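You operate a simulated robot arm through the tools that you are given. There is no shell and no other tool.

You run a simulated robot arm. Do the job below in one go: nothing can be reset, and whatever is moved stays where it is left.

Task
Tip the yellow sample cup into the funnel, heap and strike the measure.
Fine: the measure is the steel cup with a handle, struck level; nearly all the sample goes in first, its cup back where it stood; gate shut, bar parked. Set down upright: what you pick out.

It is judged by the outcome, as a careful person would: the job done as asked, and still so three seconds after it is handed in. It fails if anything else is knocked over, pushed out of place, dropped, spilled or broken.

Robot
A 7-joint arm with a fingered hand, fixed in place. Base frame: the origin is on the floor under the middle of its stand, x ahead of it, y to its left, z up. Readings come in mm, degrees, newtons and seconds.
It reaches about 1023 mm from its shoulder. Its first joint turns from -166.0 to 166.0 degrees. Payload 4 kg.
The tool frame sits at the grasp point between the pads (the TCP): z along the fingers, y along the line on which they close. The tips reach 30 mm beyond it. The gripper opens to 104 mm; its body begins 35 mm behind the TCP. The gripper is a hand of 4 fingers: y runs from the thumb to the fingers, the wrist lies at [-15, -113, -190] in the tool frame, and closing takes about 1.5 s.
Orientation is that of the tool frame in the base frame, as a unit quaternion [x, y, z, w]. With the fingers straight down and the wrist toward the robot, the tool's x, y and z point along [0, 1, 0], [1, 0, 0] and [0, 0, -1] of the base frame.

Tools
- The arm moves only by the tool step_arm. Its argument "commands" is a list of rows, each an object of numbers (a shift or turn left out is 0, a gripper value left out holds the last): "x", "y", "z": the shift along the tool's x, y, z in units of 300 mm (1.0 is 300 mm); "rx", "ry", "rz": the turn, a rotation vector about the tool's x, y, z in units of 90 degrees (1.0 is 90 degrees); "fingers": the finger opening in mm, from 0 to 104. In form: [{"x": .., "y": .., "z": .., "rx": .., "ry": .., "rz": .., "fingers": ..}, ...]. A call has 1 to 20 rows; each row is the pose to reach, as a shift and turn from the pose commanded when the call began, along the tool's axes at that moment. A call with a number of a shift or a turn outside -1 to 1 is refused whole. Rows are played at 5 a second. More than 50 mm and 8.6 degrees between two rows, or a gripper value outside its range, and nothing of the call is played. Where a pose cannot be reached the arm comes as near as it can. A force on the tool above 40 N (or 10 N above the force at the start of the call, whichever is more), or a blocked arm, ends the call early, and 0.2 s more pass. The fingers move at their own pace (about 153 mm/s each) and stop on an object; they squeeze with about 21 N. The grip force told is the motor's: it shows also when the fingers shut on nothing. Time passes only in rows, and 0.2 s behind the last, so rows that repeat a pose let the fingers close. It gives the time, the measured TCP pose, the force on the tool (base axes), the opening and the grip force at its end, in the units of the frame above (readings bear some noise), with the torque about the TCP (base axes, N m) and any sound that the robot's microphone picked up, and new pictures: "views" is both (left out), scene, wrist or none.
- Cameras (640 x 400 px; columns grow to the right, rows downward): "scene" is fixed at [406.2, -510.2, 1639]; the picture's right is [0.74, -0.68, 0.00], its down [-0.50, -0.55, -0.67] and it looks along [0.45, 0.49, -0.75] (base axes); focal length 214 px, centre (320, 200). "wrist" rides on the gripper at [61, -92, -130] in the tool frame; the picture's right is [-0.81, 0.28, -0.52], its down [-0.53, -0.71, 0.45] and it looks along [-0.24, 0.64, 0.72] (tool axes); focal length 275 px, centre (320, 200). There is no depth. A picture from a camera that has moved, and an enlarged one, comes with that camera's place and axes in the base frame and with its lens. The place of the scene camera against the robot may be out by one fixed shift of up to 25 mm in any direction.
- set_grasp(shape): the hand has 4 fingers and takes this shape, open, in about a second: jaw (thumb against the fingers, like two jaws); tri (thumb and two fingers); tip (a fingertip pinch); poke (one finger out to press); point (the index stretched); flat (the hand flat); cup (the hand cupped); fist (a fist). The gripper value then closes the fingers along that shape, each until it touches; the sizes above hold for jaw. It gives what a move gives, with no picture.
- enlarge(camera, box): a new picture of the part [left, top, right, bottom] of that camera's present view, enlarged. No time passes.
- finish_job(): hands the job in; it is judged then, once.

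Nothing tells you positions but the pictures and the camera data. Unless the task says otherwise, let go and move clear before handing in.

The tools are called after ">>>" by a JSON object that holds its "method" and its "body". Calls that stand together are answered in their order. step_arm: Moves the arm, as the interface text tells. Its arguments: {"type":"object","properties":{"commands":{"type":"array"},"views":{"type":"string","enum":["both","scene","wrist","none"]}},"required":["commands"]} The other tools are called the same way: set_grasp (shape) gives the hand a shape; enlarge (camera, box) takes an enlarged picture of a part of a camera's view; finish_job () hands the job in.

At the start:

```text
time_s: 0.0
ee_pos: [420.0, -21.9, 1562.2]
tool_rot: [0.708, 0.707, -0.001, 0.0]
contact_force: [0.7, 0.2, -0.5]
ft_torque: [0.02, 0.0, 0.0]
grip_width: 103.6
gripper_force: 0.0
shape: jaw
```

scene: 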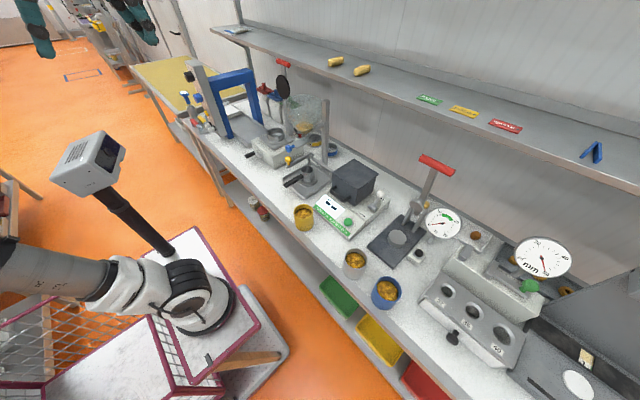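
wrist: 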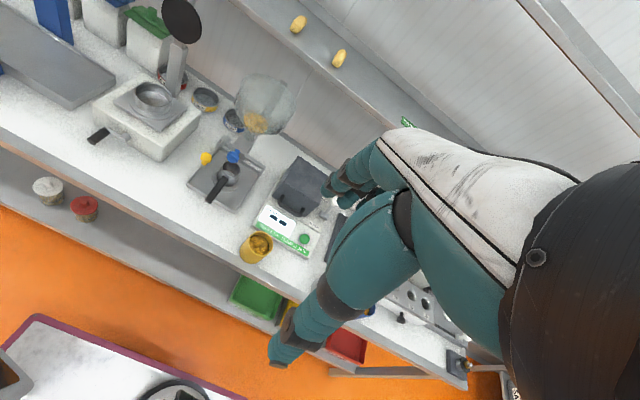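

I see a bench with several instruments; the yellow sample cup stands at the front edge near a scale, and a glass funnel (hopper) seems to stand behind a tray with a handled measure. I'll enlarge the pictures before moving.

>>> {"method": "enlarge", "body": {"camera": "scene", "box": [230, 60, 410, 250]}}

>>> {"method": "enlarge", "body": {"camera": "wrist", "box": [80, 0, 360, 270]}}

>>> {"method": "enlarge", "body": {"camera": "scene", "box": [330, 140, 640, 400]}}

>>> {"method": "enlarge", "body": {"camera": "scene", "box": [130, 40, 350, 220]}}

```text
2.11 times, centred on (320, 155) of scene
camera zoom: at [406.2, -510.2, 1639.0], right [0.74, -0.68, 0.0], down [-0.5, -0.55, -0.67], along [0.45, 0.49, -0.75], focal length 452 px, centre (320, 295)
```

zoom: 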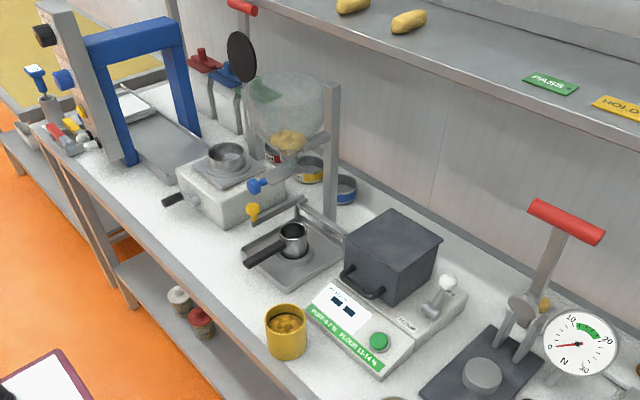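

```text
1.48 times, centred on (220, 135) of wrist
camera zoom: at [328.1, 38.1, 1693.4], right [0.28, -0.81, 0.52], down [-0.71, -0.53, -0.45], along [0.64, -0.24, -0.72], focal length 408 px, centre (468, 296)
```

zoom: 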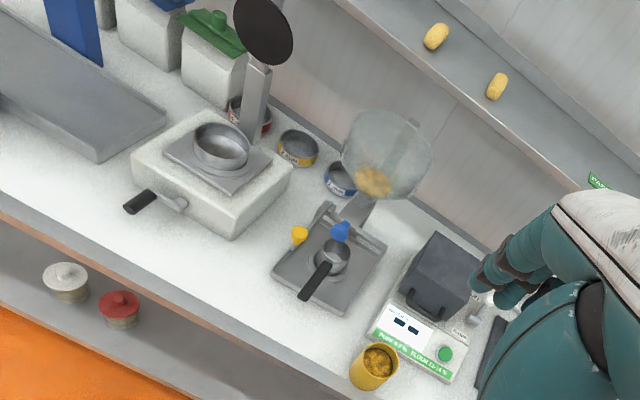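

```text
1.54 times, centred on (485, 270) of scene
camera zoom: at [406.2, -510.2, 1639.0], right [0.74, -0.68, 0.0], down [-0.5, -0.55, -0.67], along [0.45, 0.49, -0.75], focal length 330 px, centre (66, 92)
```

zoom: 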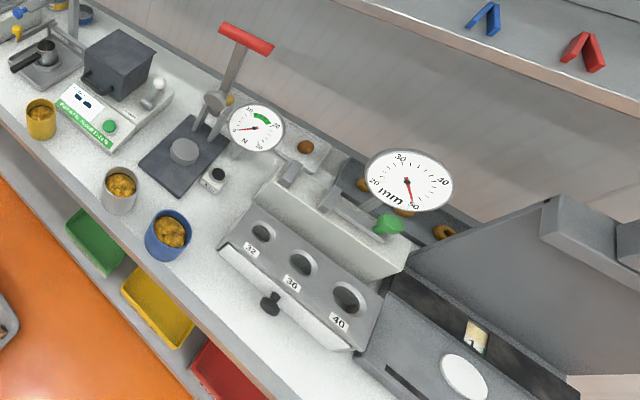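

```text
2.22 times, centred on (240, 130) of scene
camera zoom: at [406.2, -510.2, 1639.0], right [0.74, -0.68, 0.0], down [-0.5, -0.55, -0.67], along [0.45, 0.49, -0.75], focal length 477 px, centre (498, 356)
```

zoom: 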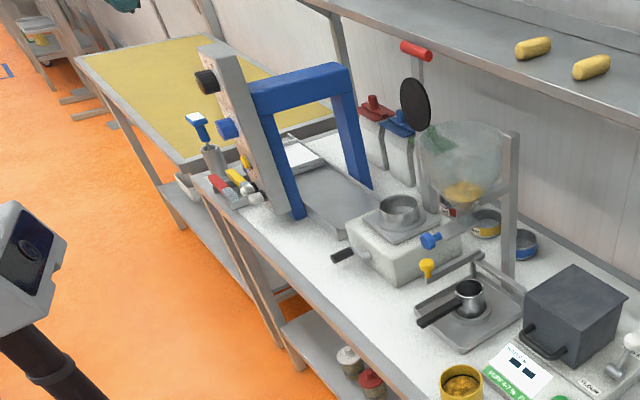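

The yellow cup looks to be near (711, -85, 916), the measure near (900, 122, 922), the yellow bar knob near (837, 179, 996), the blue gate knob near (812, 109, 1108) and the funnel mouth around (900, 113, 1260). I'll move the hand closer so the wrist camera sees this area better.

>>> {"method": "step_arm", "body": {"commands": [{"x": 0.088, "y": 0.072, "z": 0.08}, {"x": 0.176, "y": 0.143, "z": 0.16}, {"x": 0.264, "y": 0.215, "z": 0.24}, {"x": 0.352, "y": 0.287, "z": 0.32}, {"x": 0.44, "y": 0.358, "z": 0.4}, {"x": 0.528, "y": 0.43, "z": 0.48}, {"x": 0.616, "y": 0.502, "z": 0.56}, {"x": 0.703, "y": 0.573, "z": 0.64}, {"x": 0.703, "y": 0.573, "z": 0.64}], "views": "both"}}

```text
time_s: 2.0
ee_pos: [588.9, 189.3, 1370.6]
tool_rot: [0.707, 0.707, 0.001, 0.0]
contact_force: [-0.3, -0.4, 0.1]
ft_torque: [0.01, 0.02, 0.02]
grip_width: 103.8
gripper_force: 0.0
shape: jaw
camera wrist: at [497.3, 249.6, 1501.2], right [0.28, -0.81, 0.52], down [-0.71, -0.53, -0.46], along [0.64, -0.24, -0.72], focal length 275 px, centre (320, 200)
```

scene: 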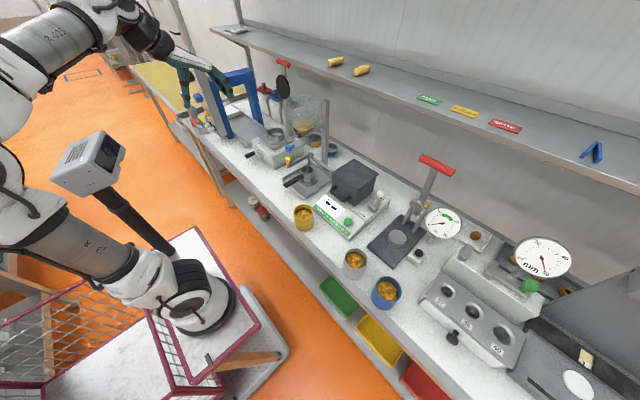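
wrist: 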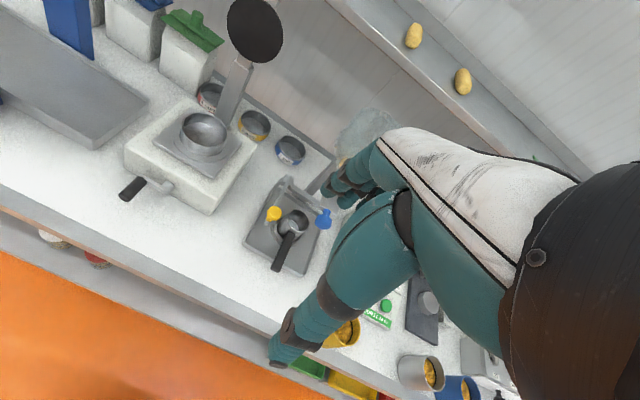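

The hand hides the funnel from here. I'll shift back toward -y and a little lower so the funnel and measure fall in the free left part of the wrist view.

>>> {"method": "step_arm", "body": {"commands": [{"x": -0.14, "z": 0.03}, {"x": -0.28, "z": 0.06}, {"x": -0.42, "z": 0.1}, {"x": -0.5, "z": 0.13}, {"x": -0.5, "z": 0.13}], "views": "wrist"}}

>>> {"method": "enlarge", "body": {"camera": "wrist", "box": [100, 0, 420, 280]}}

>>> {"method": "enlarge", "body": {"camera": "wrist", "box": [160, 100, 320, 240]}}

```text
time_s: 3.2
ee_pos: [591.5, 41.4, 1332.1]
tool_rot: [0.706, 0.708, 0.0, 0.0]
contact_force: [0.8, -0.2, -1.4]
ft_torque: [0.0, -0.04, 0.03]
grip_width: 103.5
gripper_force: 0.0
shape: jaw
camera wrist: at [499.1, 100.3, 1462.6], right [0.28, -0.81, 0.52], down [-0.71, -0.53, -0.46], along [0.64, -0.24, -0.72], focal length 275 px, centre (320, 200)
```

wrist: 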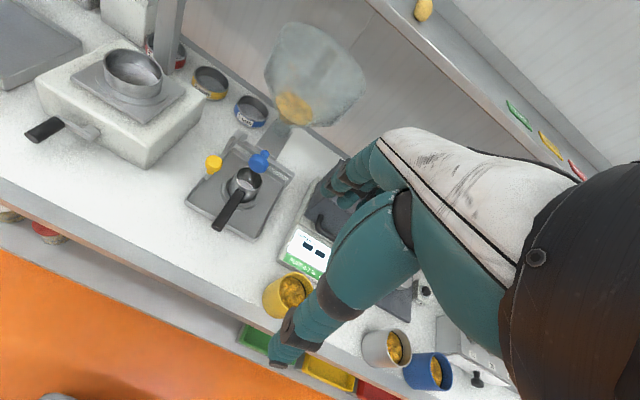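

```text
1.43 times, centred on (260, 140) of wrist
camera zoom: at [499.1, 100.3, 1462.6], right [0.28, -0.81, 0.52], down [-0.71, -0.53, -0.46], along [0.64, -0.24, -0.72], focal length 393 px, centre (406, 286)
```

zoom: 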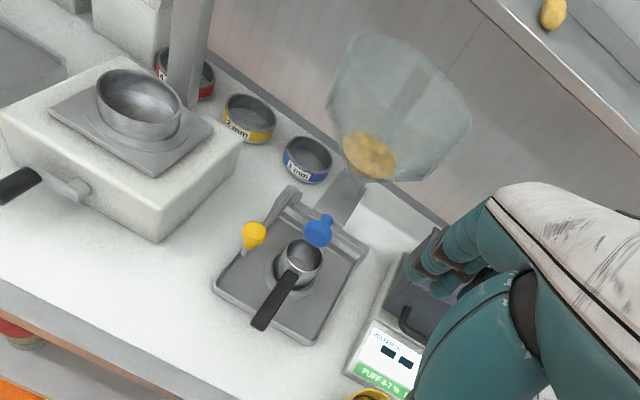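

```text
2.86 times, centred on (240, 170) of wrist
camera zoom: at [499.1, 100.3, 1462.6], right [0.28, -0.81, 0.52], down [-0.71, -0.53, -0.46], along [0.64, -0.24, -0.72], focal length 786 px, centre (549, 286)
```

zoom: 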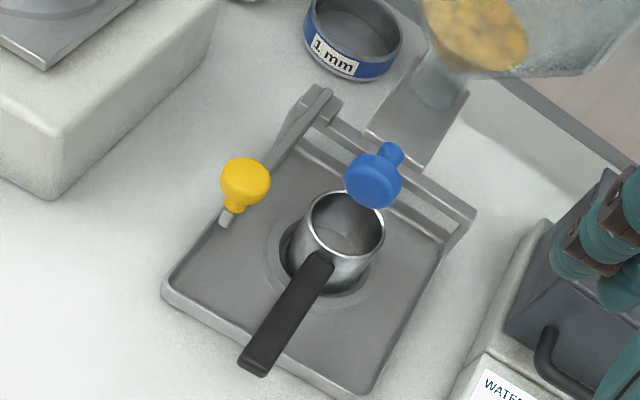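

I can now see the gate knob (blue), the bar parked on the left of the tray (yellow knob) and the measure in its ring. I'll enlarge finely from this spot to read exact pixel places.

>>> {"method": "enlarge", "body": {"camera": "wrist", "box": [190, 120, 300, 190]}}

>>> {"method": "enlarge", "body": {"camera": "wrist", "box": [250, 260, 330, 330]}}

>>> {"method": "enlarge", "body": {"camera": "wrist", "box": [240, 10, 380, 150]}}

>>> {"method": "enlarge", "body": {"camera": "scene", "box": [270, 85, 350, 195]}}

>>> {"method": "enlarge", "body": {"camera": "scene", "box": [270, 190, 350, 240]}}

```text
5.71 times, centred on (245, 155) of wrist
camera zoom: at [499.1, 100.3, 1462.6], right [0.28, -0.81, 0.52], down [-0.71, -0.53, -0.46], along [0.64, -0.24, -0.72], focal length 1573 px, centre (749, 457)
```

zoom: 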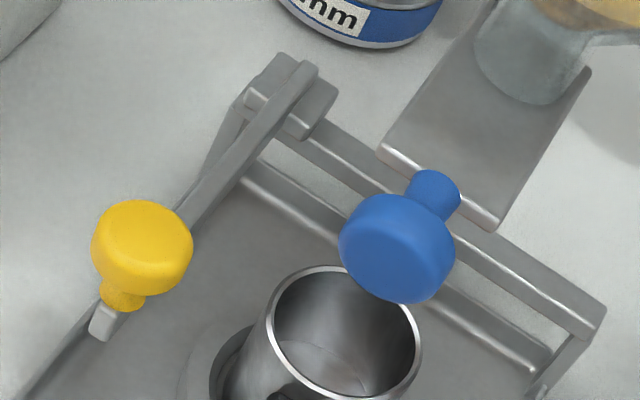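

```text
5.71 times, centred on (290, 295) of wrist
camera zoom: at [499.1, 100.3, 1462.6], right [0.28, -0.81, 0.52], down [-0.71, -0.53, -0.46], along [0.64, -0.24, -0.72], focal length 1573 px, centre (491, -343)
```

zoom: 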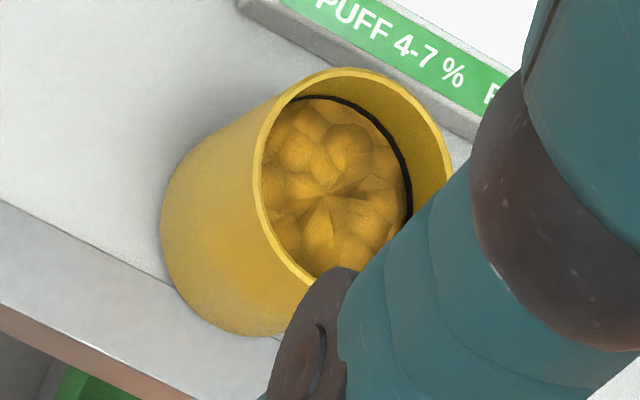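

```text
2.86 times, centred on (310, 80) of wrist
camera zoom: at [499.1, 100.3, 1462.6], right [0.28, -0.81, 0.52], down [-0.71, -0.53, -0.46], along [0.64, -0.24, -0.72], focal length 786 px, centre (349, 543)
```

zoom: 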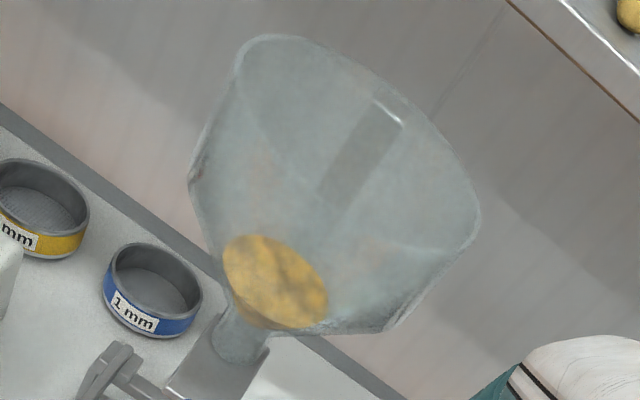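

```text
3.64 times, centred on (310, 140) of scene
camera zoom: at [406.2, -510.2, 1639.0], right [0.74, -0.68, 0.0], down [-0.5, -0.55, -0.67], along [0.45, 0.49, -0.75], focal length 780 px, centre (356, 418)
```

zoom: 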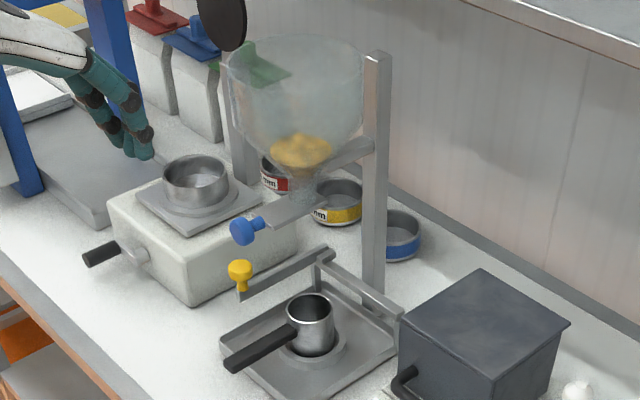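

```text
8.00 times, centred on (310, 215) of scene
camera zoom: at [406.2, -510.2, 1639.0], right [0.74, -0.68, 0.0], down [-0.5, -0.55, -0.67], along [0.45, 0.49, -0.75], focal length 1716 px, centre (400, 80)
```

zoom: 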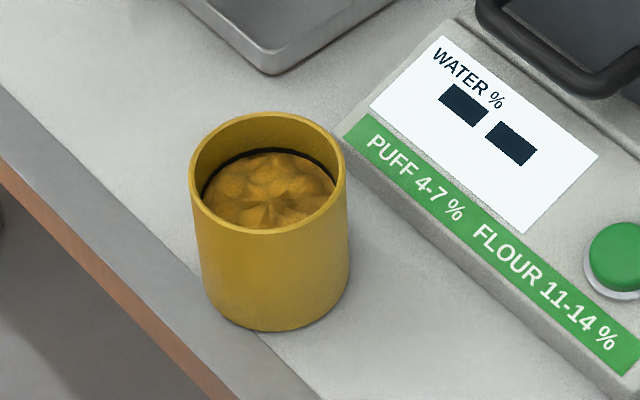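

The bar sits on a rail behind the measure, and the gate is a flat slide with the blue knob at its front. I'll move toward -y to get a wide baseline for triangulating the knobs, measure and cup.

>>> {"method": "step_arm", "body": {"commands": [{"x": -0.12, "y": 0.03, "z": 0.02}, {"x": -0.24, "y": 0.06, "z": 0.04}, {"x": -0.36, "y": 0.09, "z": 0.06}, {"x": -0.48, "y": 0.12, "z": 0.08}, {"x": -0.6, "y": 0.15, "z": 0.1}, {"x": -0.667, "y": 0.167, "z": 0.1}, {"x": -0.667, "y": 0.167, "z": 0.1}], "views": "wrist"}}

>>> {"method": "enlarge", "body": {"camera": "wrist", "box": [110, 90, 210, 170]}}

>>> {"method": "enlarge", "body": {"camera": "wrist", "box": [140, 220, 240, 300]}}

>>> {"method": "enlarge", "body": {"camera": "wrist", "box": [110, 0, 270, 120]}}

```text
time_s: 4.8
ee_pos: [641.9, -160.0, 1301.7]
tool_rot: [0.707, 0.707, 0.0, 0.0]
contact_force: [0.5, 0.3, -0.4]
ft_torque: [0.01, 0.04, 0.04]
grip_width: 103.7
gripper_force: 0.0
shape: jaw
camera wrist: at [550.9, -100.4, 1433.0], right [0.28, -0.81, 0.52], down [-0.71, -0.53, -0.46], along [0.64, -0.24, -0.72], focal length 275 px, centre (320, 200)
```

wrist: 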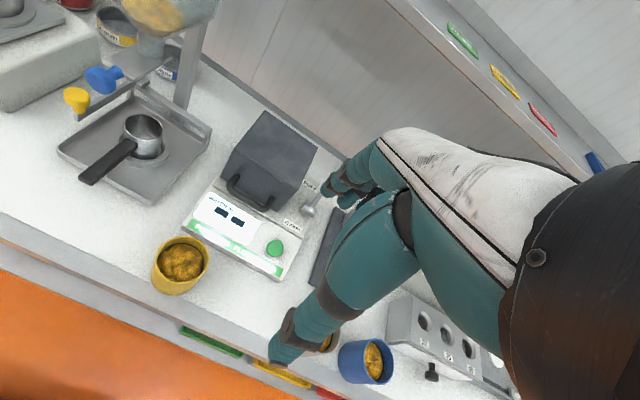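

```text
5.00 times, centred on (160, 130) of wrist
camera zoom: at [550.9, -100.4, 1433.0], right [0.28, -0.81, 0.52], down [-0.71, -0.53, -0.46], along [0.64, -0.24, -0.72], focal length 1376 px, centre (1120, 550)
```

zoom: 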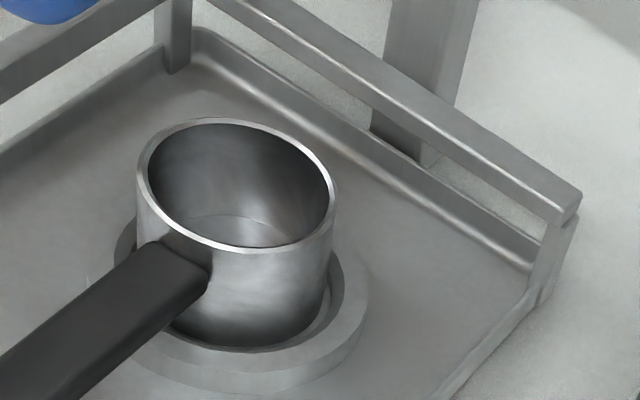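

```text
5.00 times, centred on (190, 260) of wrist
camera zoom: at [550.9, -100.4, 1433.0], right [0.28, -0.81, 0.52], down [-0.71, -0.53, -0.46], along [0.64, -0.24, -0.72], focal length 1376 px, centre (970, -100)
```

zoom: 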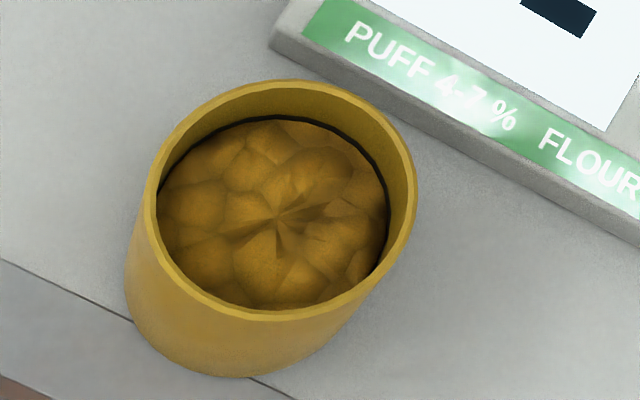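

```text
3.33 times, centred on (190, 60) of wrist
camera zoom: at [550.9, -100.4, 1433.0], right [0.28, -0.81, 0.52], down [-0.71, -0.53, -0.46], along [0.64, -0.24, -0.72], focal length 918 px, centre (753, 667)
```

zoom: 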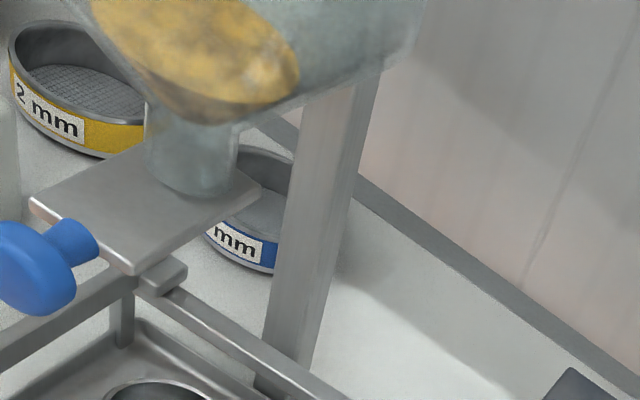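

The measure rim comes out at about (873, 105, 972), the blue knob at (794, 105, 1124) with the gate plate lying x 820 to 900 under the spout, and the yellow knob at about (818, 171, 1023). I'll enlarge the bar and the knobs more from here.

>>> {"method": "enlarge", "body": {"camera": "wrist", "box": [50, 60, 150, 130]}}

>>> {"method": "enlarge", "body": {"camera": "wrist", "box": [40, 80, 220, 210]}}

>>> {"method": "enlarge", "body": {"camera": "scene", "box": [280, 130, 340, 175]}}

>>> {"method": "enlarge", "body": {"camera": "scene", "box": [275, 85, 340, 160]}}

```text
5.71 times, centred on (100, 95) of wrist
camera zoom: at [550.9, -100.4, 1433.0], right [0.28, -0.81, 0.52], down [-0.71, -0.53, -0.46], along [0.64, -0.24, -0.72], focal length 1573 px, centre (1577, 800)
```

zoom: 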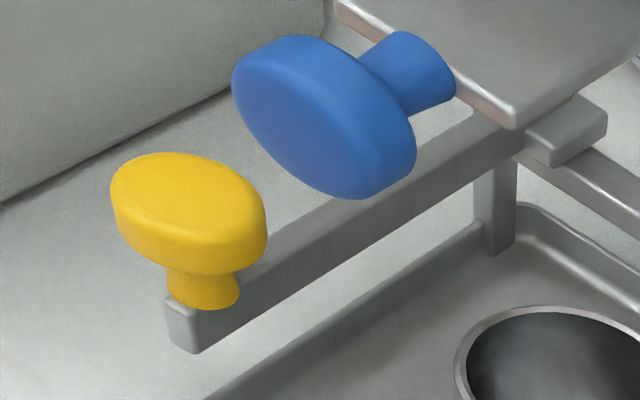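

```text
3.08 times, centred on (130, 145) of wrist
camera zoom: at [550.9, -100.4, 1433.0], right [0.28, -0.81, 0.52], down [-0.71, -0.53, -0.46], along [0.64, -0.24, -0.72], focal length 847 px, centre (905, 369)
```

zoom: 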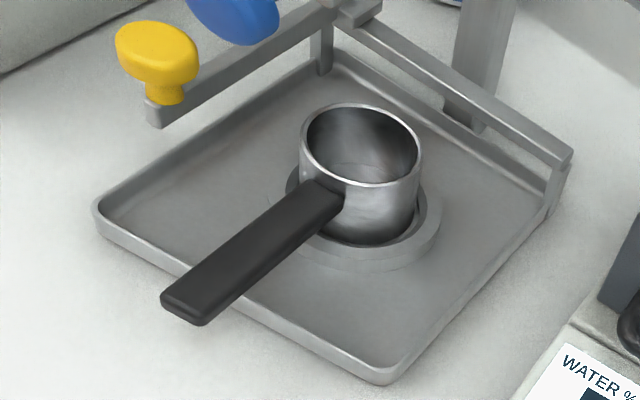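

```text
8.89 times, centred on (310, 152) of scene
camera zoom: at [406.2, -510.2, 1639.0], right [0.74, -0.68, 0.0], down [-0.5, -0.55, -0.67], along [0.45, 0.49, -0.75], focal length 1906 px, centre (409, 622)
```

zoom: 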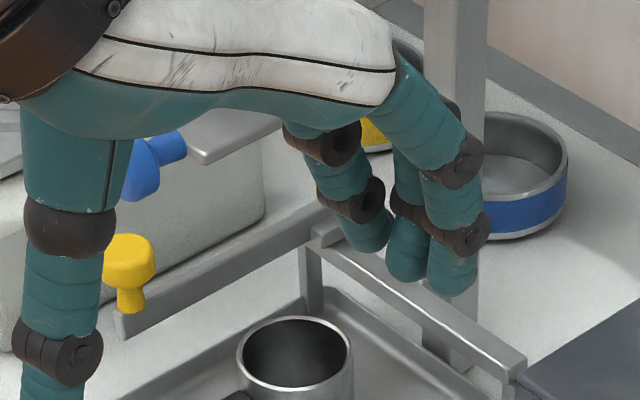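

```text
5.33 times, centred on (308, 122) of scene
camera zoom: at [406.2, -510.2, 1639.0], right [0.74, -0.68, 0.0], down [-0.5, -0.55, -0.67], along [0.45, 0.49, -0.75], focal length 1144 px, centre (387, 613)
```

zoom: 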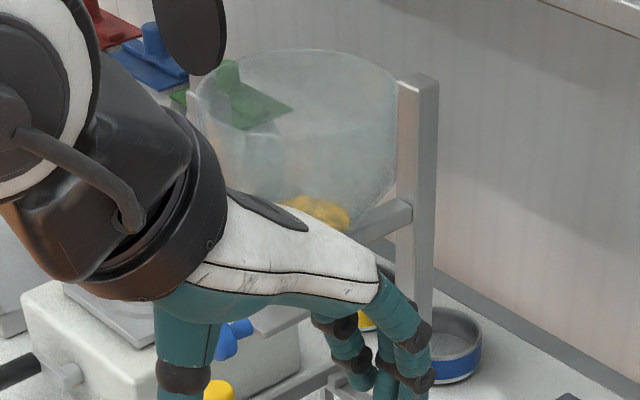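

I now have the layout: bench top z≈893, yellow cup axis at (698, -80) with rim z≈981 and about 80 mm across, funnel mouth centre (878, 107) at z≈1292 and about 139 mm wide. Next I'll turn the hand to a forward-pointing side grip (thumb left, palm ahead) in free air, to rehearse whether the arm can hold and roll it.

>>> {"method": "step_arm", "body": {"commands": [{"x": 0.0542, "y": 0.0163, "z": -0.0204, "rx": -0.0404, "ry": 0.0404, "rz": 0.0526}, {"x": 0.1083, "y": 0.0325, "z": -0.0408, "rx": -0.0807, "ry": 0.0807, "rz": 0.1052}, {"x": 0.1625, "y": 0.0488, "z": -0.0613, "rx": -0.1211, "ry": 0.1211, "rz": 0.1578}, {"x": 0.2167, "y": 0.065, "z": -0.0817, "rx": -0.1614, "ry": 0.1614, "rz": 0.2104}, {"x": 0.2708, "y": 0.0813, "z": -0.1021, "rx": -0.2018, "ry": 0.2018, "rz": 0.263}, {"x": 0.325, "y": 0.0975, "z": -0.1225, "rx": -0.2421, "ry": 0.2421, "rz": 0.3156}, {"x": 0.3792, "y": 0.1138, "z": -0.1429, "rx": -0.2825, "ry": 0.2825, "rz": 0.3682}, {"x": 0.4333, "y": 0.13, "z": -0.1633, "rx": -0.3229, "ry": 0.3229, "rz": 0.4208}, {"x": 0.4875, "y": 0.1463, "z": -0.1838, "rx": -0.3632, "ry": 0.3632, "rz": 0.4733}, {"x": 0.5417, "y": 0.1625, "z": -0.2042, "rx": -0.4036, "ry": 0.4036, "rz": 0.5259}, {"x": 0.5958, "y": 0.1788, "z": -0.2246, "rx": -0.4439, "ry": 0.4439, "rz": 0.5785}, {"x": 0.65, "y": 0.195, "z": -0.245, "rx": -0.4843, "ry": 0.4843, "rz": 0.6311}, {"x": 0.7042, "y": 0.2113, "z": -0.2654, "rx": -0.5246, "ry": 0.5246, "rz": 0.6837}, {"x": 0.7583, "y": 0.2275, "z": -0.2858, "rx": -0.565, "ry": 0.565, "rz": 0.7363}, {"x": 0.8125, "y": 0.2438, "z": -0.3063, "rx": -0.6053, "ry": 0.6053, "rz": 0.7889}, {"x": 0.8667, "y": 0.26, "z": -0.3267, "rx": -0.6457, "ry": 0.6457, "rz": 0.8415}, {"x": 0.8667, "y": 0.26, "z": -0.3267, "rx": -0.6457, "ry": 0.6457, "rz": 0.8415}], "views": "both"}}

```text
time_s: 8.1
ee_pos: [694.9, 108.3, 1408.6]
tool_rot: [0.81, 0.077, 0.569, -0.116]
contact_force: [-0.3, -0.4, 0.6]
ft_torque: [-0.01, -0.01, 0.01]
grip_width: 103.8
gripper_force: 0.1
shape: jaw
stopped in row 16: the arm was blocked; the commanded pose is now the measured one
camera wrist: at [573.4, 159.1, 1517.2], right [-0.67, -0.4, -0.62], down [0.05, 0.81, -0.58], along [0.74, -0.42, -0.53], focal length 275 px, centre (320, 200)
```

scene: 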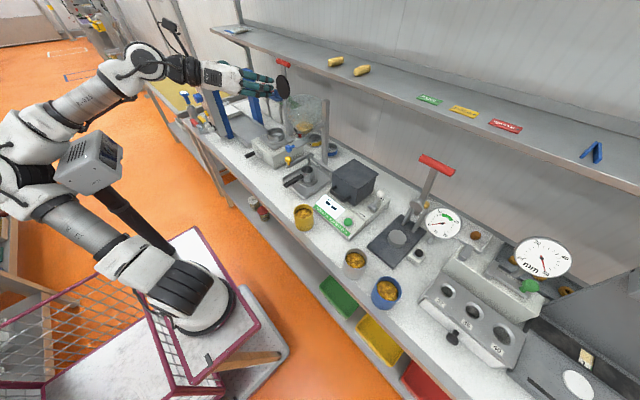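
wrist: 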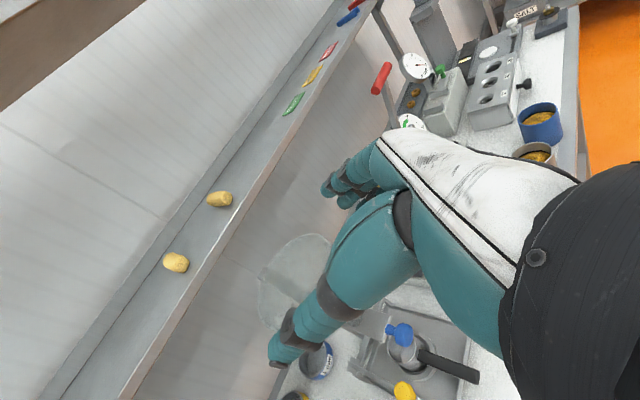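

The arm stopped about 16° short in yaw, so that forward-pointing pose is near a joint limit on this side, but it is nearly what I want. I'll move across toward the yellow cup at a safe height, where the base turn should allow the straight-ahead pose, pitched 20° down.

>>> {"method": "step_arm", "body": {"commands": [{"x": -0.1014, "y": 0.0674, "z": -0.02}, {"x": -0.2029, "y": 0.1349, "z": -0.04}, {"x": -0.3043, "y": 0.2023, "z": -0.06}, {"x": -0.4058, "y": 0.2698, "z": -0.08, "rx": -0.02}, {"x": -0.5072, "y": 0.3372, "z": -0.1, "rx": -0.04}, {"x": -0.6087, "y": 0.4047, "z": -0.12, "rx": -0.07}, {"x": -0.7101, "y": 0.4721, "z": -0.14, "rx": -0.1}, {"x": -0.8116, "y": 0.5396, "z": -0.16, "rx": -0.14}, {"x": -0.913, "y": 0.607, "z": -0.18, "rx": -0.178}, {"x": -0.913, "y": 0.607, "z": -0.18, "rx": -0.178}], "views": "both"}}

```text
time_s: 9.2
ee_pos: [674.5, 43.1, 1363.3]
tool_rot: [0.778, 0.099, 0.609, -0.122]
contact_force: [0.8, -0.4, 0.9]
ft_torque: [0.01, -0.02, 0.03]
grip_width: 104.1
gripper_force: 0.0
shape: jaw
stopped in row 5: the arm was blocked; the commanded pose is now the measured one
camera wrist: at [540.4, 89.7, 1458.7], right [-0.59, -0.43, -0.69], down [0.08, 0.82, -0.57], along [0.81, -0.39, -0.45], focal length 275 px, centre (320, 200)
```

scene: 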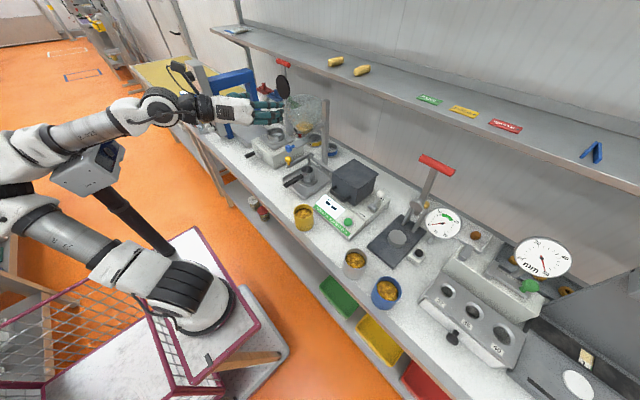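
wrist: 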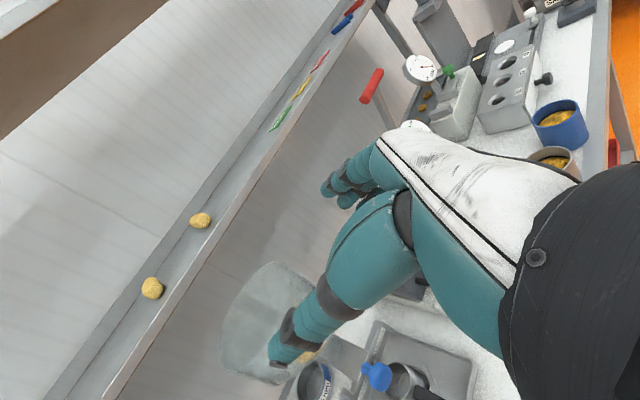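

The arm prefers a pose yawed to the left, because the wrist was bent too far to the right. I'll use fingers pointing forward-left (about 39°) and 30° down with the closing line level, and move above and in front of the yellow cup at a safe height.

>>> {"method": "step_arm", "body": {"commands": [{"x": -0.0226, "y": 0.011, "z": -0.0058, "rx": 0.0509, "ry": -0.0476, "rz": -0.0318}, {"x": -0.0753, "y": 0.0365, "z": -0.0193, "rx": 0.1019, "ry": -0.0952, "rz": -0.0637}, {"x": -0.1656, "y": 0.0803, "z": -0.0425, "rx": 0.1528, "ry": -0.1427, "rz": -0.0955}, {"x": -0.271, "y": 0.1314, "z": -0.0695, "rx": 0.2037, "ry": -0.1903, "rz": -0.1273}, {"x": -0.3914, "y": 0.1898, "z": -0.1004, "rx": 0.2037, "ry": -0.1903, "rz": -0.1273}, {"x": -0.5118, "y": 0.2482, "z": -0.1312, "rx": 0.2037, "ry": -0.1903, "rz": -0.1273}, {"x": -0.6323, "y": 0.3066, "z": -0.1621, "rx": 0.2037, "ry": -0.1903, "rz": -0.1273}, {"x": -0.7527, "y": 0.365, "z": -0.193, "rx": 0.2037, "ry": -0.1903, "rz": -0.1273}, {"x": -0.7527, "y": 0.365, "z": -0.193, "rx": 0.2037, "ry": -0.1903, "rz": -0.1273}], "views": "both"}}

```text
time_s: 11.2
ee_pos: [645.2, -78.6, 1214.7]
tool_rot: [0.817, 0.288, 0.471, -0.166]
contact_force: [-0.2, 0.7, -0.2]
ft_torque: [-0.01, -0.01, 0.02]
grip_width: 103.9
gripper_force: 0.0
shape: jaw
out of reach, approached as far as the arm can: row 6, 7, 8, 9
camera wrist: at [522.9, -60.4, 1334.4], right [-0.49, -0.75, -0.44], down [-0.35, 0.63, -0.69], along [0.8, -0.19, -0.57], focal length 275 px, centre (320, 200)
```

scene: 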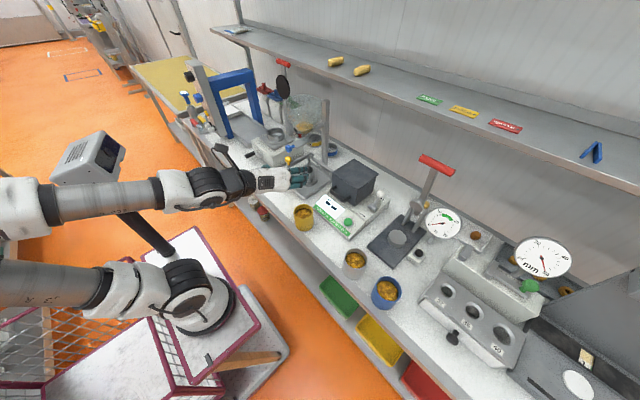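
wrist: 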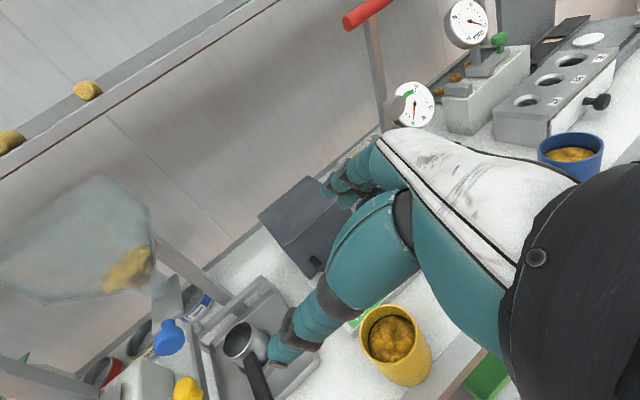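

The forward-left, 30°-down pose is held exactly here, but coming closer to the robot is out of reach (arm folded). I'll test going a little outward and down to learn how low this pose can go over the cup.

>>> {"method": "step_arm", "body": {"commands": [{"x": 0.0583, "y": 0.0943, "z": 0.101}, {"x": 0.0583, "y": 0.0943, "z": 0.101}], "views": "none"}}

```text
time_s: 11.8
ee_pos: [690.6, -77.7, 1213.2]
tool_rot: [0.817, 0.288, 0.472, -0.165]
contact_force: [-0.6, -0.4, -0.1]
ft_torque: [0.01, 0.0, -0.01]
grip_width: 103.8
gripper_force: 0.0
shape: jaw
```

Shifts are taken from the reached pose, good. Now I'll go straight down in stages to see how low this pose works.

>>> {"method": "step_arm", "body": {"commands": [{"x": -0.1155, "z": 0.0667}, {"x": -0.231, "z": 0.1333}, {"x": -0.3464, "z": 0.2}, {"x": -0.3464, "z": 0.2}], "views": "scene"}}

```text
time_s: 12.8
ee_pos: [737.1, -74.7, 1124.2]
tool_rot: [0.817, 0.287, 0.471, -0.166]
contact_force: [0.5, 1.2, 0.4]
ft_torque: [-0.02, 0.02, -0.02]
grip_width: 103.9
gripper_force: 0.1
shape: jaw
out of reach, approached as far as the arm can: row 1, 2, 3, 4
```

scene: 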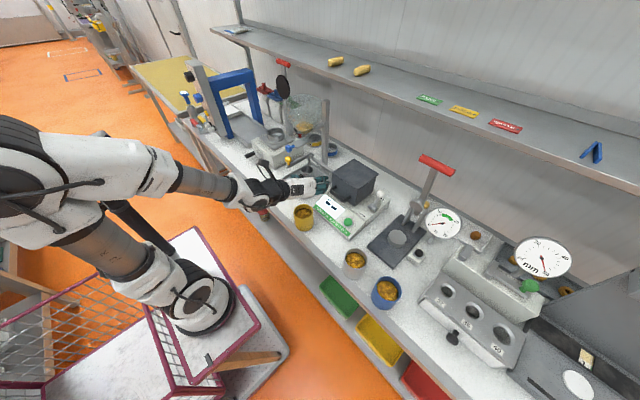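

This pose can't come down near the cup: the wrist gets too close to the robot. I'll try a grip with the closing line along x (thumb toward the robot) and the hand leaning in from the right, which keeps the wrist farther out.

>>> {"method": "step_arm", "body": {"commands": [{"rx": 0.0664, "ry": -0.0148, "rz": -0.0465}, {"rx": 0.1328, "ry": -0.0297, "rz": -0.093}, {"rx": 0.1992, "ry": -0.0445, "rz": -0.1395}, {"rx": 0.2655, "ry": -0.0593, "rz": -0.1859}, {"rx": 0.3319, "ry": -0.0741, "rz": -0.2324}, {"rx": 0.3983, "ry": -0.089, "rz": -0.2789}, {"rx": 0.4647, "ry": -0.1038, "rz": -0.3254}, {"rx": 0.4647, "ry": -0.1038, "rz": -0.3254}], "views": "both"}}

```text
time_s: 14.6
ee_pos: [733.0, -77.8, 1123.2]
tool_rot: [0.642, 0.641, 0.298, -0.298]
contact_force: [0.1, -0.5, -0.2]
ft_torque: [0.01, 0.01, 0.0]
grip_width: 103.6
gripper_force: 0.1
shape: jaw
camera wrist: at [640.5, -139.5, 1254.7], right [0.27, -0.92, -0.29], down [-0.71, 0.01, -0.7], along [0.65, 0.4, -0.65], focal length 275 px, centre (320, 200)
```

scene: 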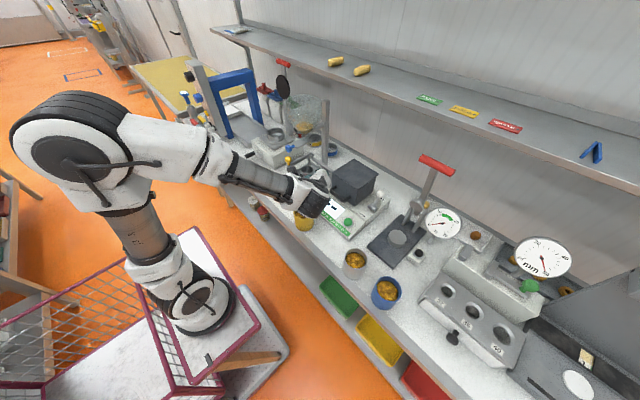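
wrist: 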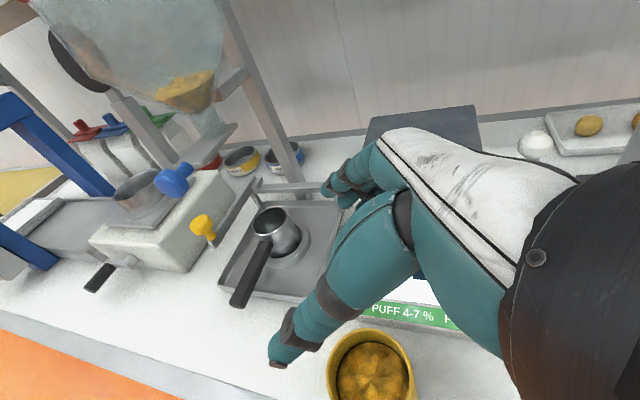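

This pose works fully, and the hand now leans in from the right with the cup just ahead of it. I'll enlarge this fresh viewpoint to refine the cup, knob, gate and measure positions.

>>> {"method": "enlarge", "body": {"camera": "wrist", "box": [300, 290, 450, 400]}}

>>> {"method": "enlarge", "body": {"camera": "wrist", "box": [140, 120, 340, 310]}}

>>> {"method": "enlarge", "body": {"camera": "wrist", "box": [50, 0, 310, 200]}}

>>> {"method": "enlarge", "body": {"camera": "scene", "box": [270, 160, 390, 250]}}

```text
3.64 times, centred on (375, 345) of wrist
camera zoom: at [640.5, -139.5, 1254.7], right [0.27, -0.92, -0.29], down [-0.71, 0.01, -0.7], along [0.65, 0.4, -0.65], focal length 1001 px, centre (120, -327)
```

zoom: 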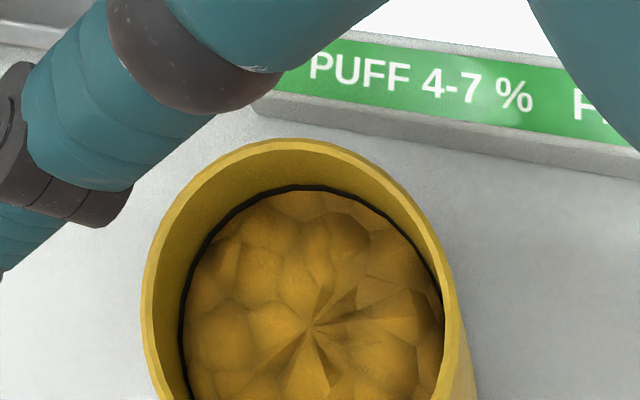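

```text
2.11 times, centred on (240, 215) of wrist
camera zoom: at [640.5, -139.5, 1254.7], right [0.27, -0.92, -0.29], down [-0.71, 0.01, -0.7], along [0.65, 0.4, -0.65], focal length 580 px, centre (488, 168)
```

zoom: 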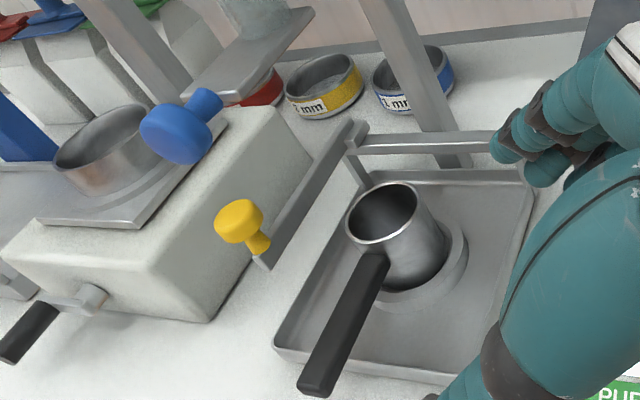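

```text
2.00 times, centred on (180, 100) of wrist
camera zoom: at [640.5, -139.5, 1254.7], right [0.27, -0.92, -0.29], down [-0.71, 0.01, -0.7], along [0.65, 0.4, -0.65], focal length 551 px, centre (600, 400)
```

zoom: 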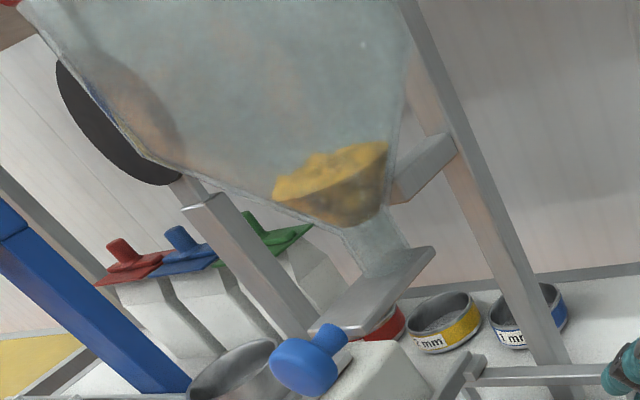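

```text
4.44 times, centred on (330, 205) of scene
camera zoom: at [406.2, -510.2, 1639.0], right [0.74, -0.68, 0.0], down [-0.5, -0.55, -0.67], along [0.45, 0.49, -0.75], focal length 953 px, centre (276, 178)
```

zoom: 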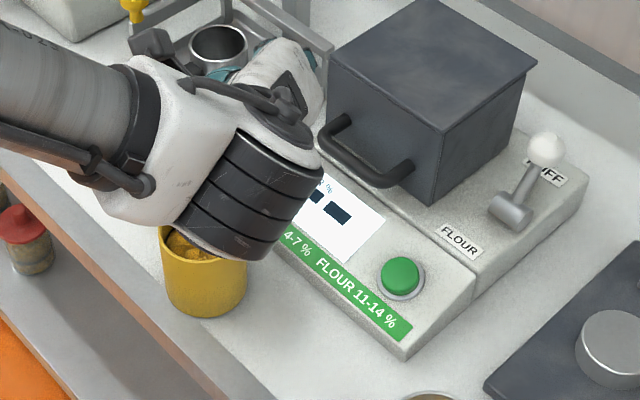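

All three wrist views agree: yellow knob (818, 171, 1023), blue knob about (792, 105, 1125), measure rim (873, 105, 972), cup axis (699, -81), about 78 mm wide, 88 mm tall. Now I'll go to a pre-grasp point back along the finger direction, up and to the right of the cup.

>>> {"method": "step_arm", "body": {"commands": [{"x": -0.11, "y": -0.0283, "z": -0.0155}, {"x": -0.2198, "y": -0.0567, "z": -0.031}, {"x": -0.3296, "y": -0.085, "z": -0.0465}, {"x": -0.4395, "y": -0.1133, "z": -0.062}, {"x": -0.4395, "y": -0.1133, "z": -0.062}], "views": "both"}}

```text
time_s: 15.8
ee_pos: [698.8, -176.3, 1033.7]
tool_rot: [0.642, 0.641, 0.299, -0.297]
contact_force: [1.0, 0.3, 1.0]
ft_torque: [-0.02, 0.01, 0.04]
grip_width: 104.0
gripper_force: 0.1
shape: jaw
camera wrist: at [606.8, -238.2, 1163.8], right [0.27, -0.92, -0.29], down [-0.71, 0.01, -0.7], along [0.65, 0.4, -0.65], focal length 275 px, centre (320, 200)
```

scene: 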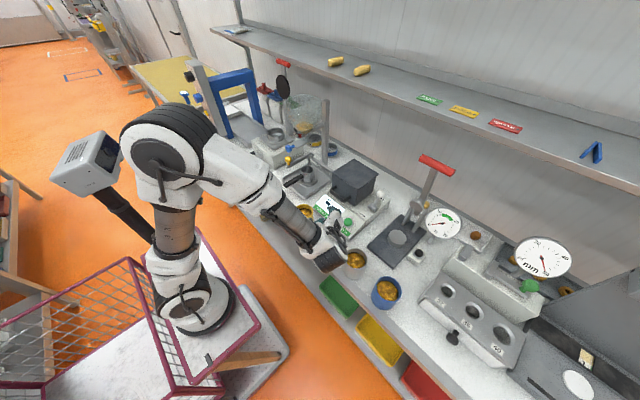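
wrist: 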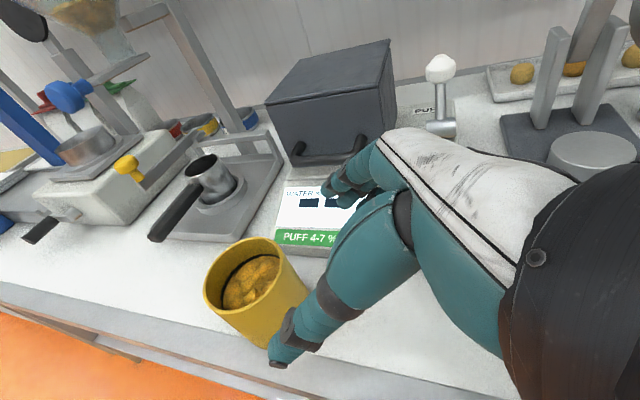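

The hand is at the pre-grasp point and the cup is clearly ahead. I'll flatten the hand by 15° (to 25° below level) so the cup's mouth stays freer of the palm, and line up again.

>>> {"method": "step_arm", "body": {"commands": [{"x": -0.032, "z": 0.0035, "ry": 0.0556}, {"x": -0.064, "z": 0.007, "ry": 0.1111}, {"x": -0.0957, "z": 0.0107, "ry": 0.1667}, {"x": -0.0957, "z": 0.0107, "ry": 0.1667}], "views": "wrist"}}

>>> {"method": "enlarge", "body": {"camera": "wrist", "box": [180, 200, 340, 380]}}

```text
time_s: 16.8
ee_pos: [698.9, -192.0, 1011.4]
tool_rot: [0.597, 0.596, 0.381, -0.379]
contact_force: [0.0, 0.2, -0.1]
ft_torque: [0.03, -0.01, 0.0]
grip_width: 104.0
gripper_force: 0.0
shape: jaw
camera wrist: at [606.8, -286.3, 1120.9], right [0.27, -0.81, -0.52], down [-0.71, 0.19, -0.68], along [0.65, 0.55, -0.53], focal length 275 px, centre (320, 200)
```

wrist: 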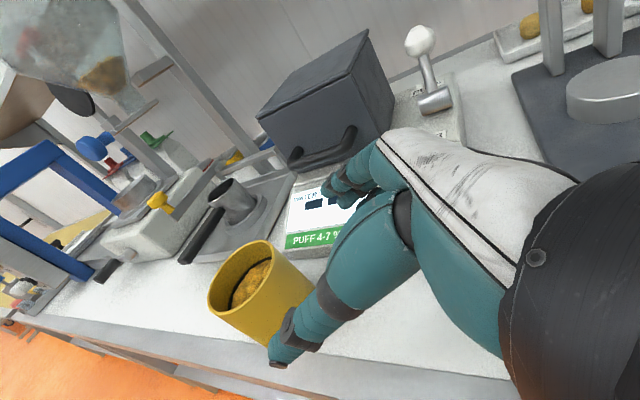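

```text
2.22 times, centred on (260, 290) of wrist
camera zoom: at [606.8, -286.3, 1120.9], right [0.27, -0.81, -0.52], down [-0.71, 0.19, -0.68], along [0.65, 0.55, -0.53], focal length 612 px, centre (453, 0)
```

zoom: 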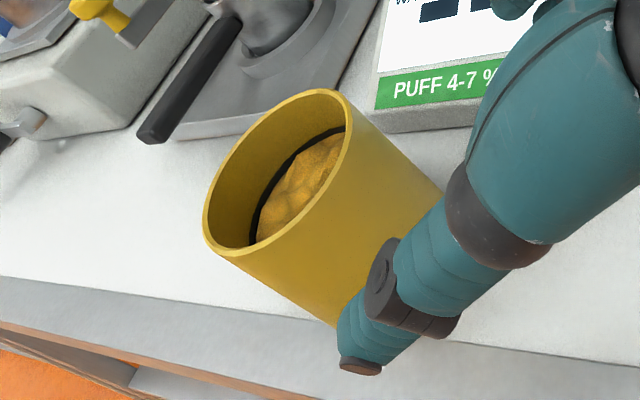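

The cup lies straight ahead along the finger direction. I'll advance 70 mm first and look before the last bit.

>>> {"method": "step_arm", "body": {"commands": [{"z": 0.08, "x": -0.001}, {"z": 0.16, "x": -0.002}, {"z": 0.233, "x": -0.004}, {"z": 0.233, "x": -0.004}], "views": "both"}}

>>> {"method": "enlarge", "body": {"camera": "scene", "box": [270, 170, 370, 260]}}

```text
time_s: 17.8
ee_pos: [698.2, -129.1, 979.9]
tool_rot: [0.597, 0.596, 0.38, -0.38]
contact_force: [-0.4, 0.3, 0.6]
ft_torque: [0.03, -0.05, 0.03]
grip_width: 104.0
gripper_force: 0.0
shape: jaw
camera wrist: at [606.2, -222.8, 1089.6], right [0.27, -0.81, -0.51], down [-0.71, 0.19, -0.68], along [0.65, 0.55, -0.53], focal length 275 px, centre (320, 200)
```

scene: 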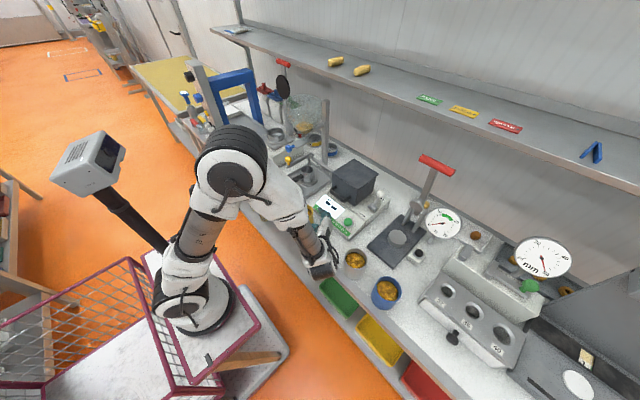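
wrist: 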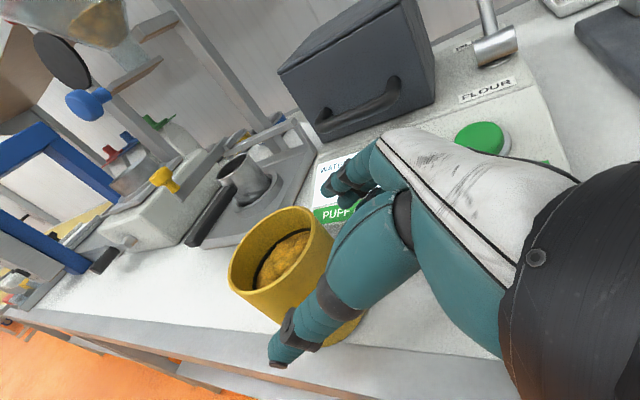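

```text
4.44 times, centred on (320, 215) of scene
camera zoom: at [406.2, -510.2, 1639.0], right [0.74, -0.68, 0.0], down [-0.5, -0.55, -0.67], along [0.45, 0.49, -0.75], focal length 953 px, centre (320, 133)
```

zoom: 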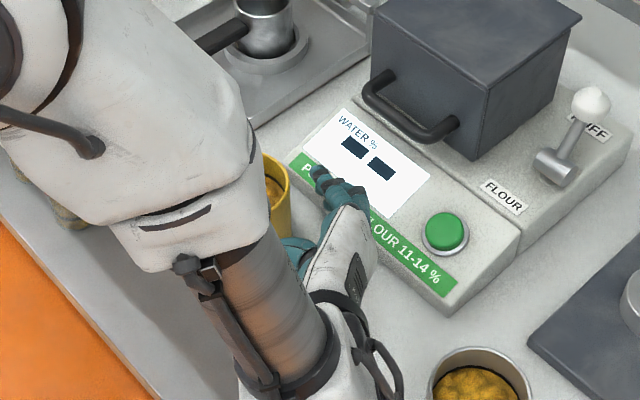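

Clear so far. I'll advance the last 40 mm so the cup sits between thumb and fingers.

>>> {"method": "step_arm", "body": {"commands": [{"z": 0.045, "y": 0.001}, {"z": 0.09, "y": 0.002}, {"z": 0.134, "y": 0.003}, {"z": 0.134, "y": 0.003}], "views": "both"}}

>>> {"method": "enlarge", "body": {"camera": "wrist", "box": [200, 160, 420, 380]}}

>>> {"method": "enlarge", "body": {"camera": "scene", "box": [270, 170, 370, 260]}}

```text
time_s: 18.8
ee_pos: [699.8, -92.5, 962.4]
tool_rot: [0.597, 0.595, 0.381, -0.379]
contact_force: [-0.1, 0.0, 0.0]
ft_torque: [-0.03, 0.02, 0.01]
grip_width: 103.9
gripper_force: 0.2
shape: jaw
camera wrist: at [607.8, -184.7, 1073.6], right [0.27, -0.81, -0.51], down [-0.71, 0.19, -0.68], along [0.65, 0.55, -0.53], focal length 275 px, centre (320, 200)
```

scene: 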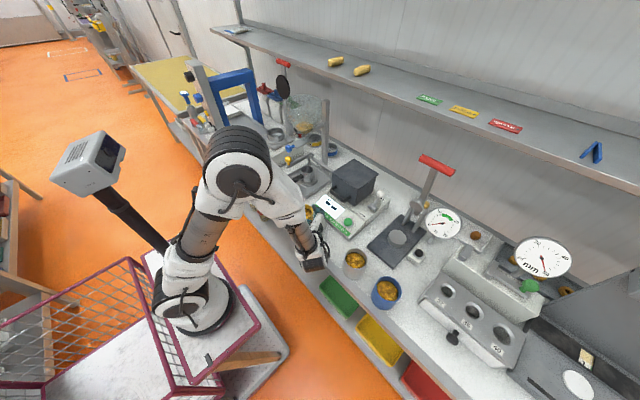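
wrist: 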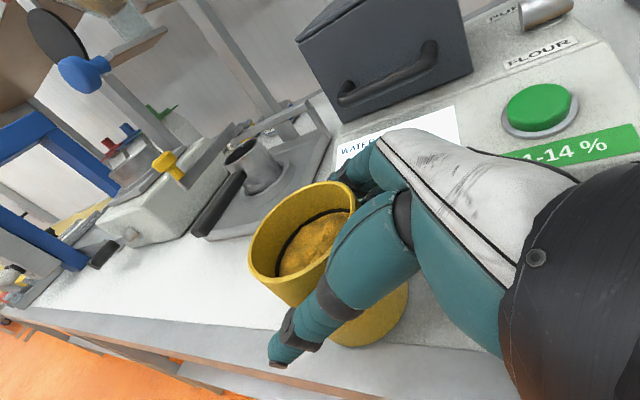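

```text
1.82 times, centred on (310, 270) of wrist
camera zoom: at [607.8, -184.7, 1073.6], right [0.27, -0.81, -0.51], down [-0.71, 0.19, -0.68], along [0.65, 0.55, -0.53], focal length 500 px, centre (338, 73)
```

zoom: 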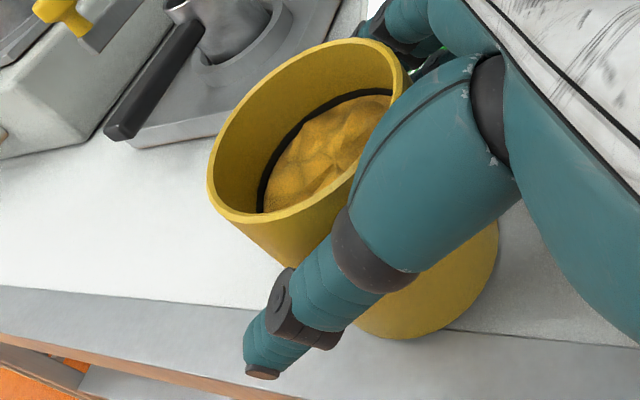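

```text
4.44 times, centred on (320, 215) of scene
camera zoom: at [406.2, -510.2, 1639.0], right [0.74, -0.68, 0.0], down [-0.5, -0.55, -0.67], along [0.45, 0.49, -0.75], focal length 953 px, centre (320, 133)
```

zoom: 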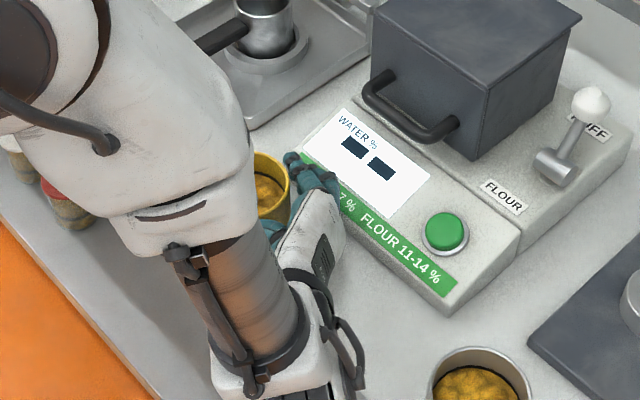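

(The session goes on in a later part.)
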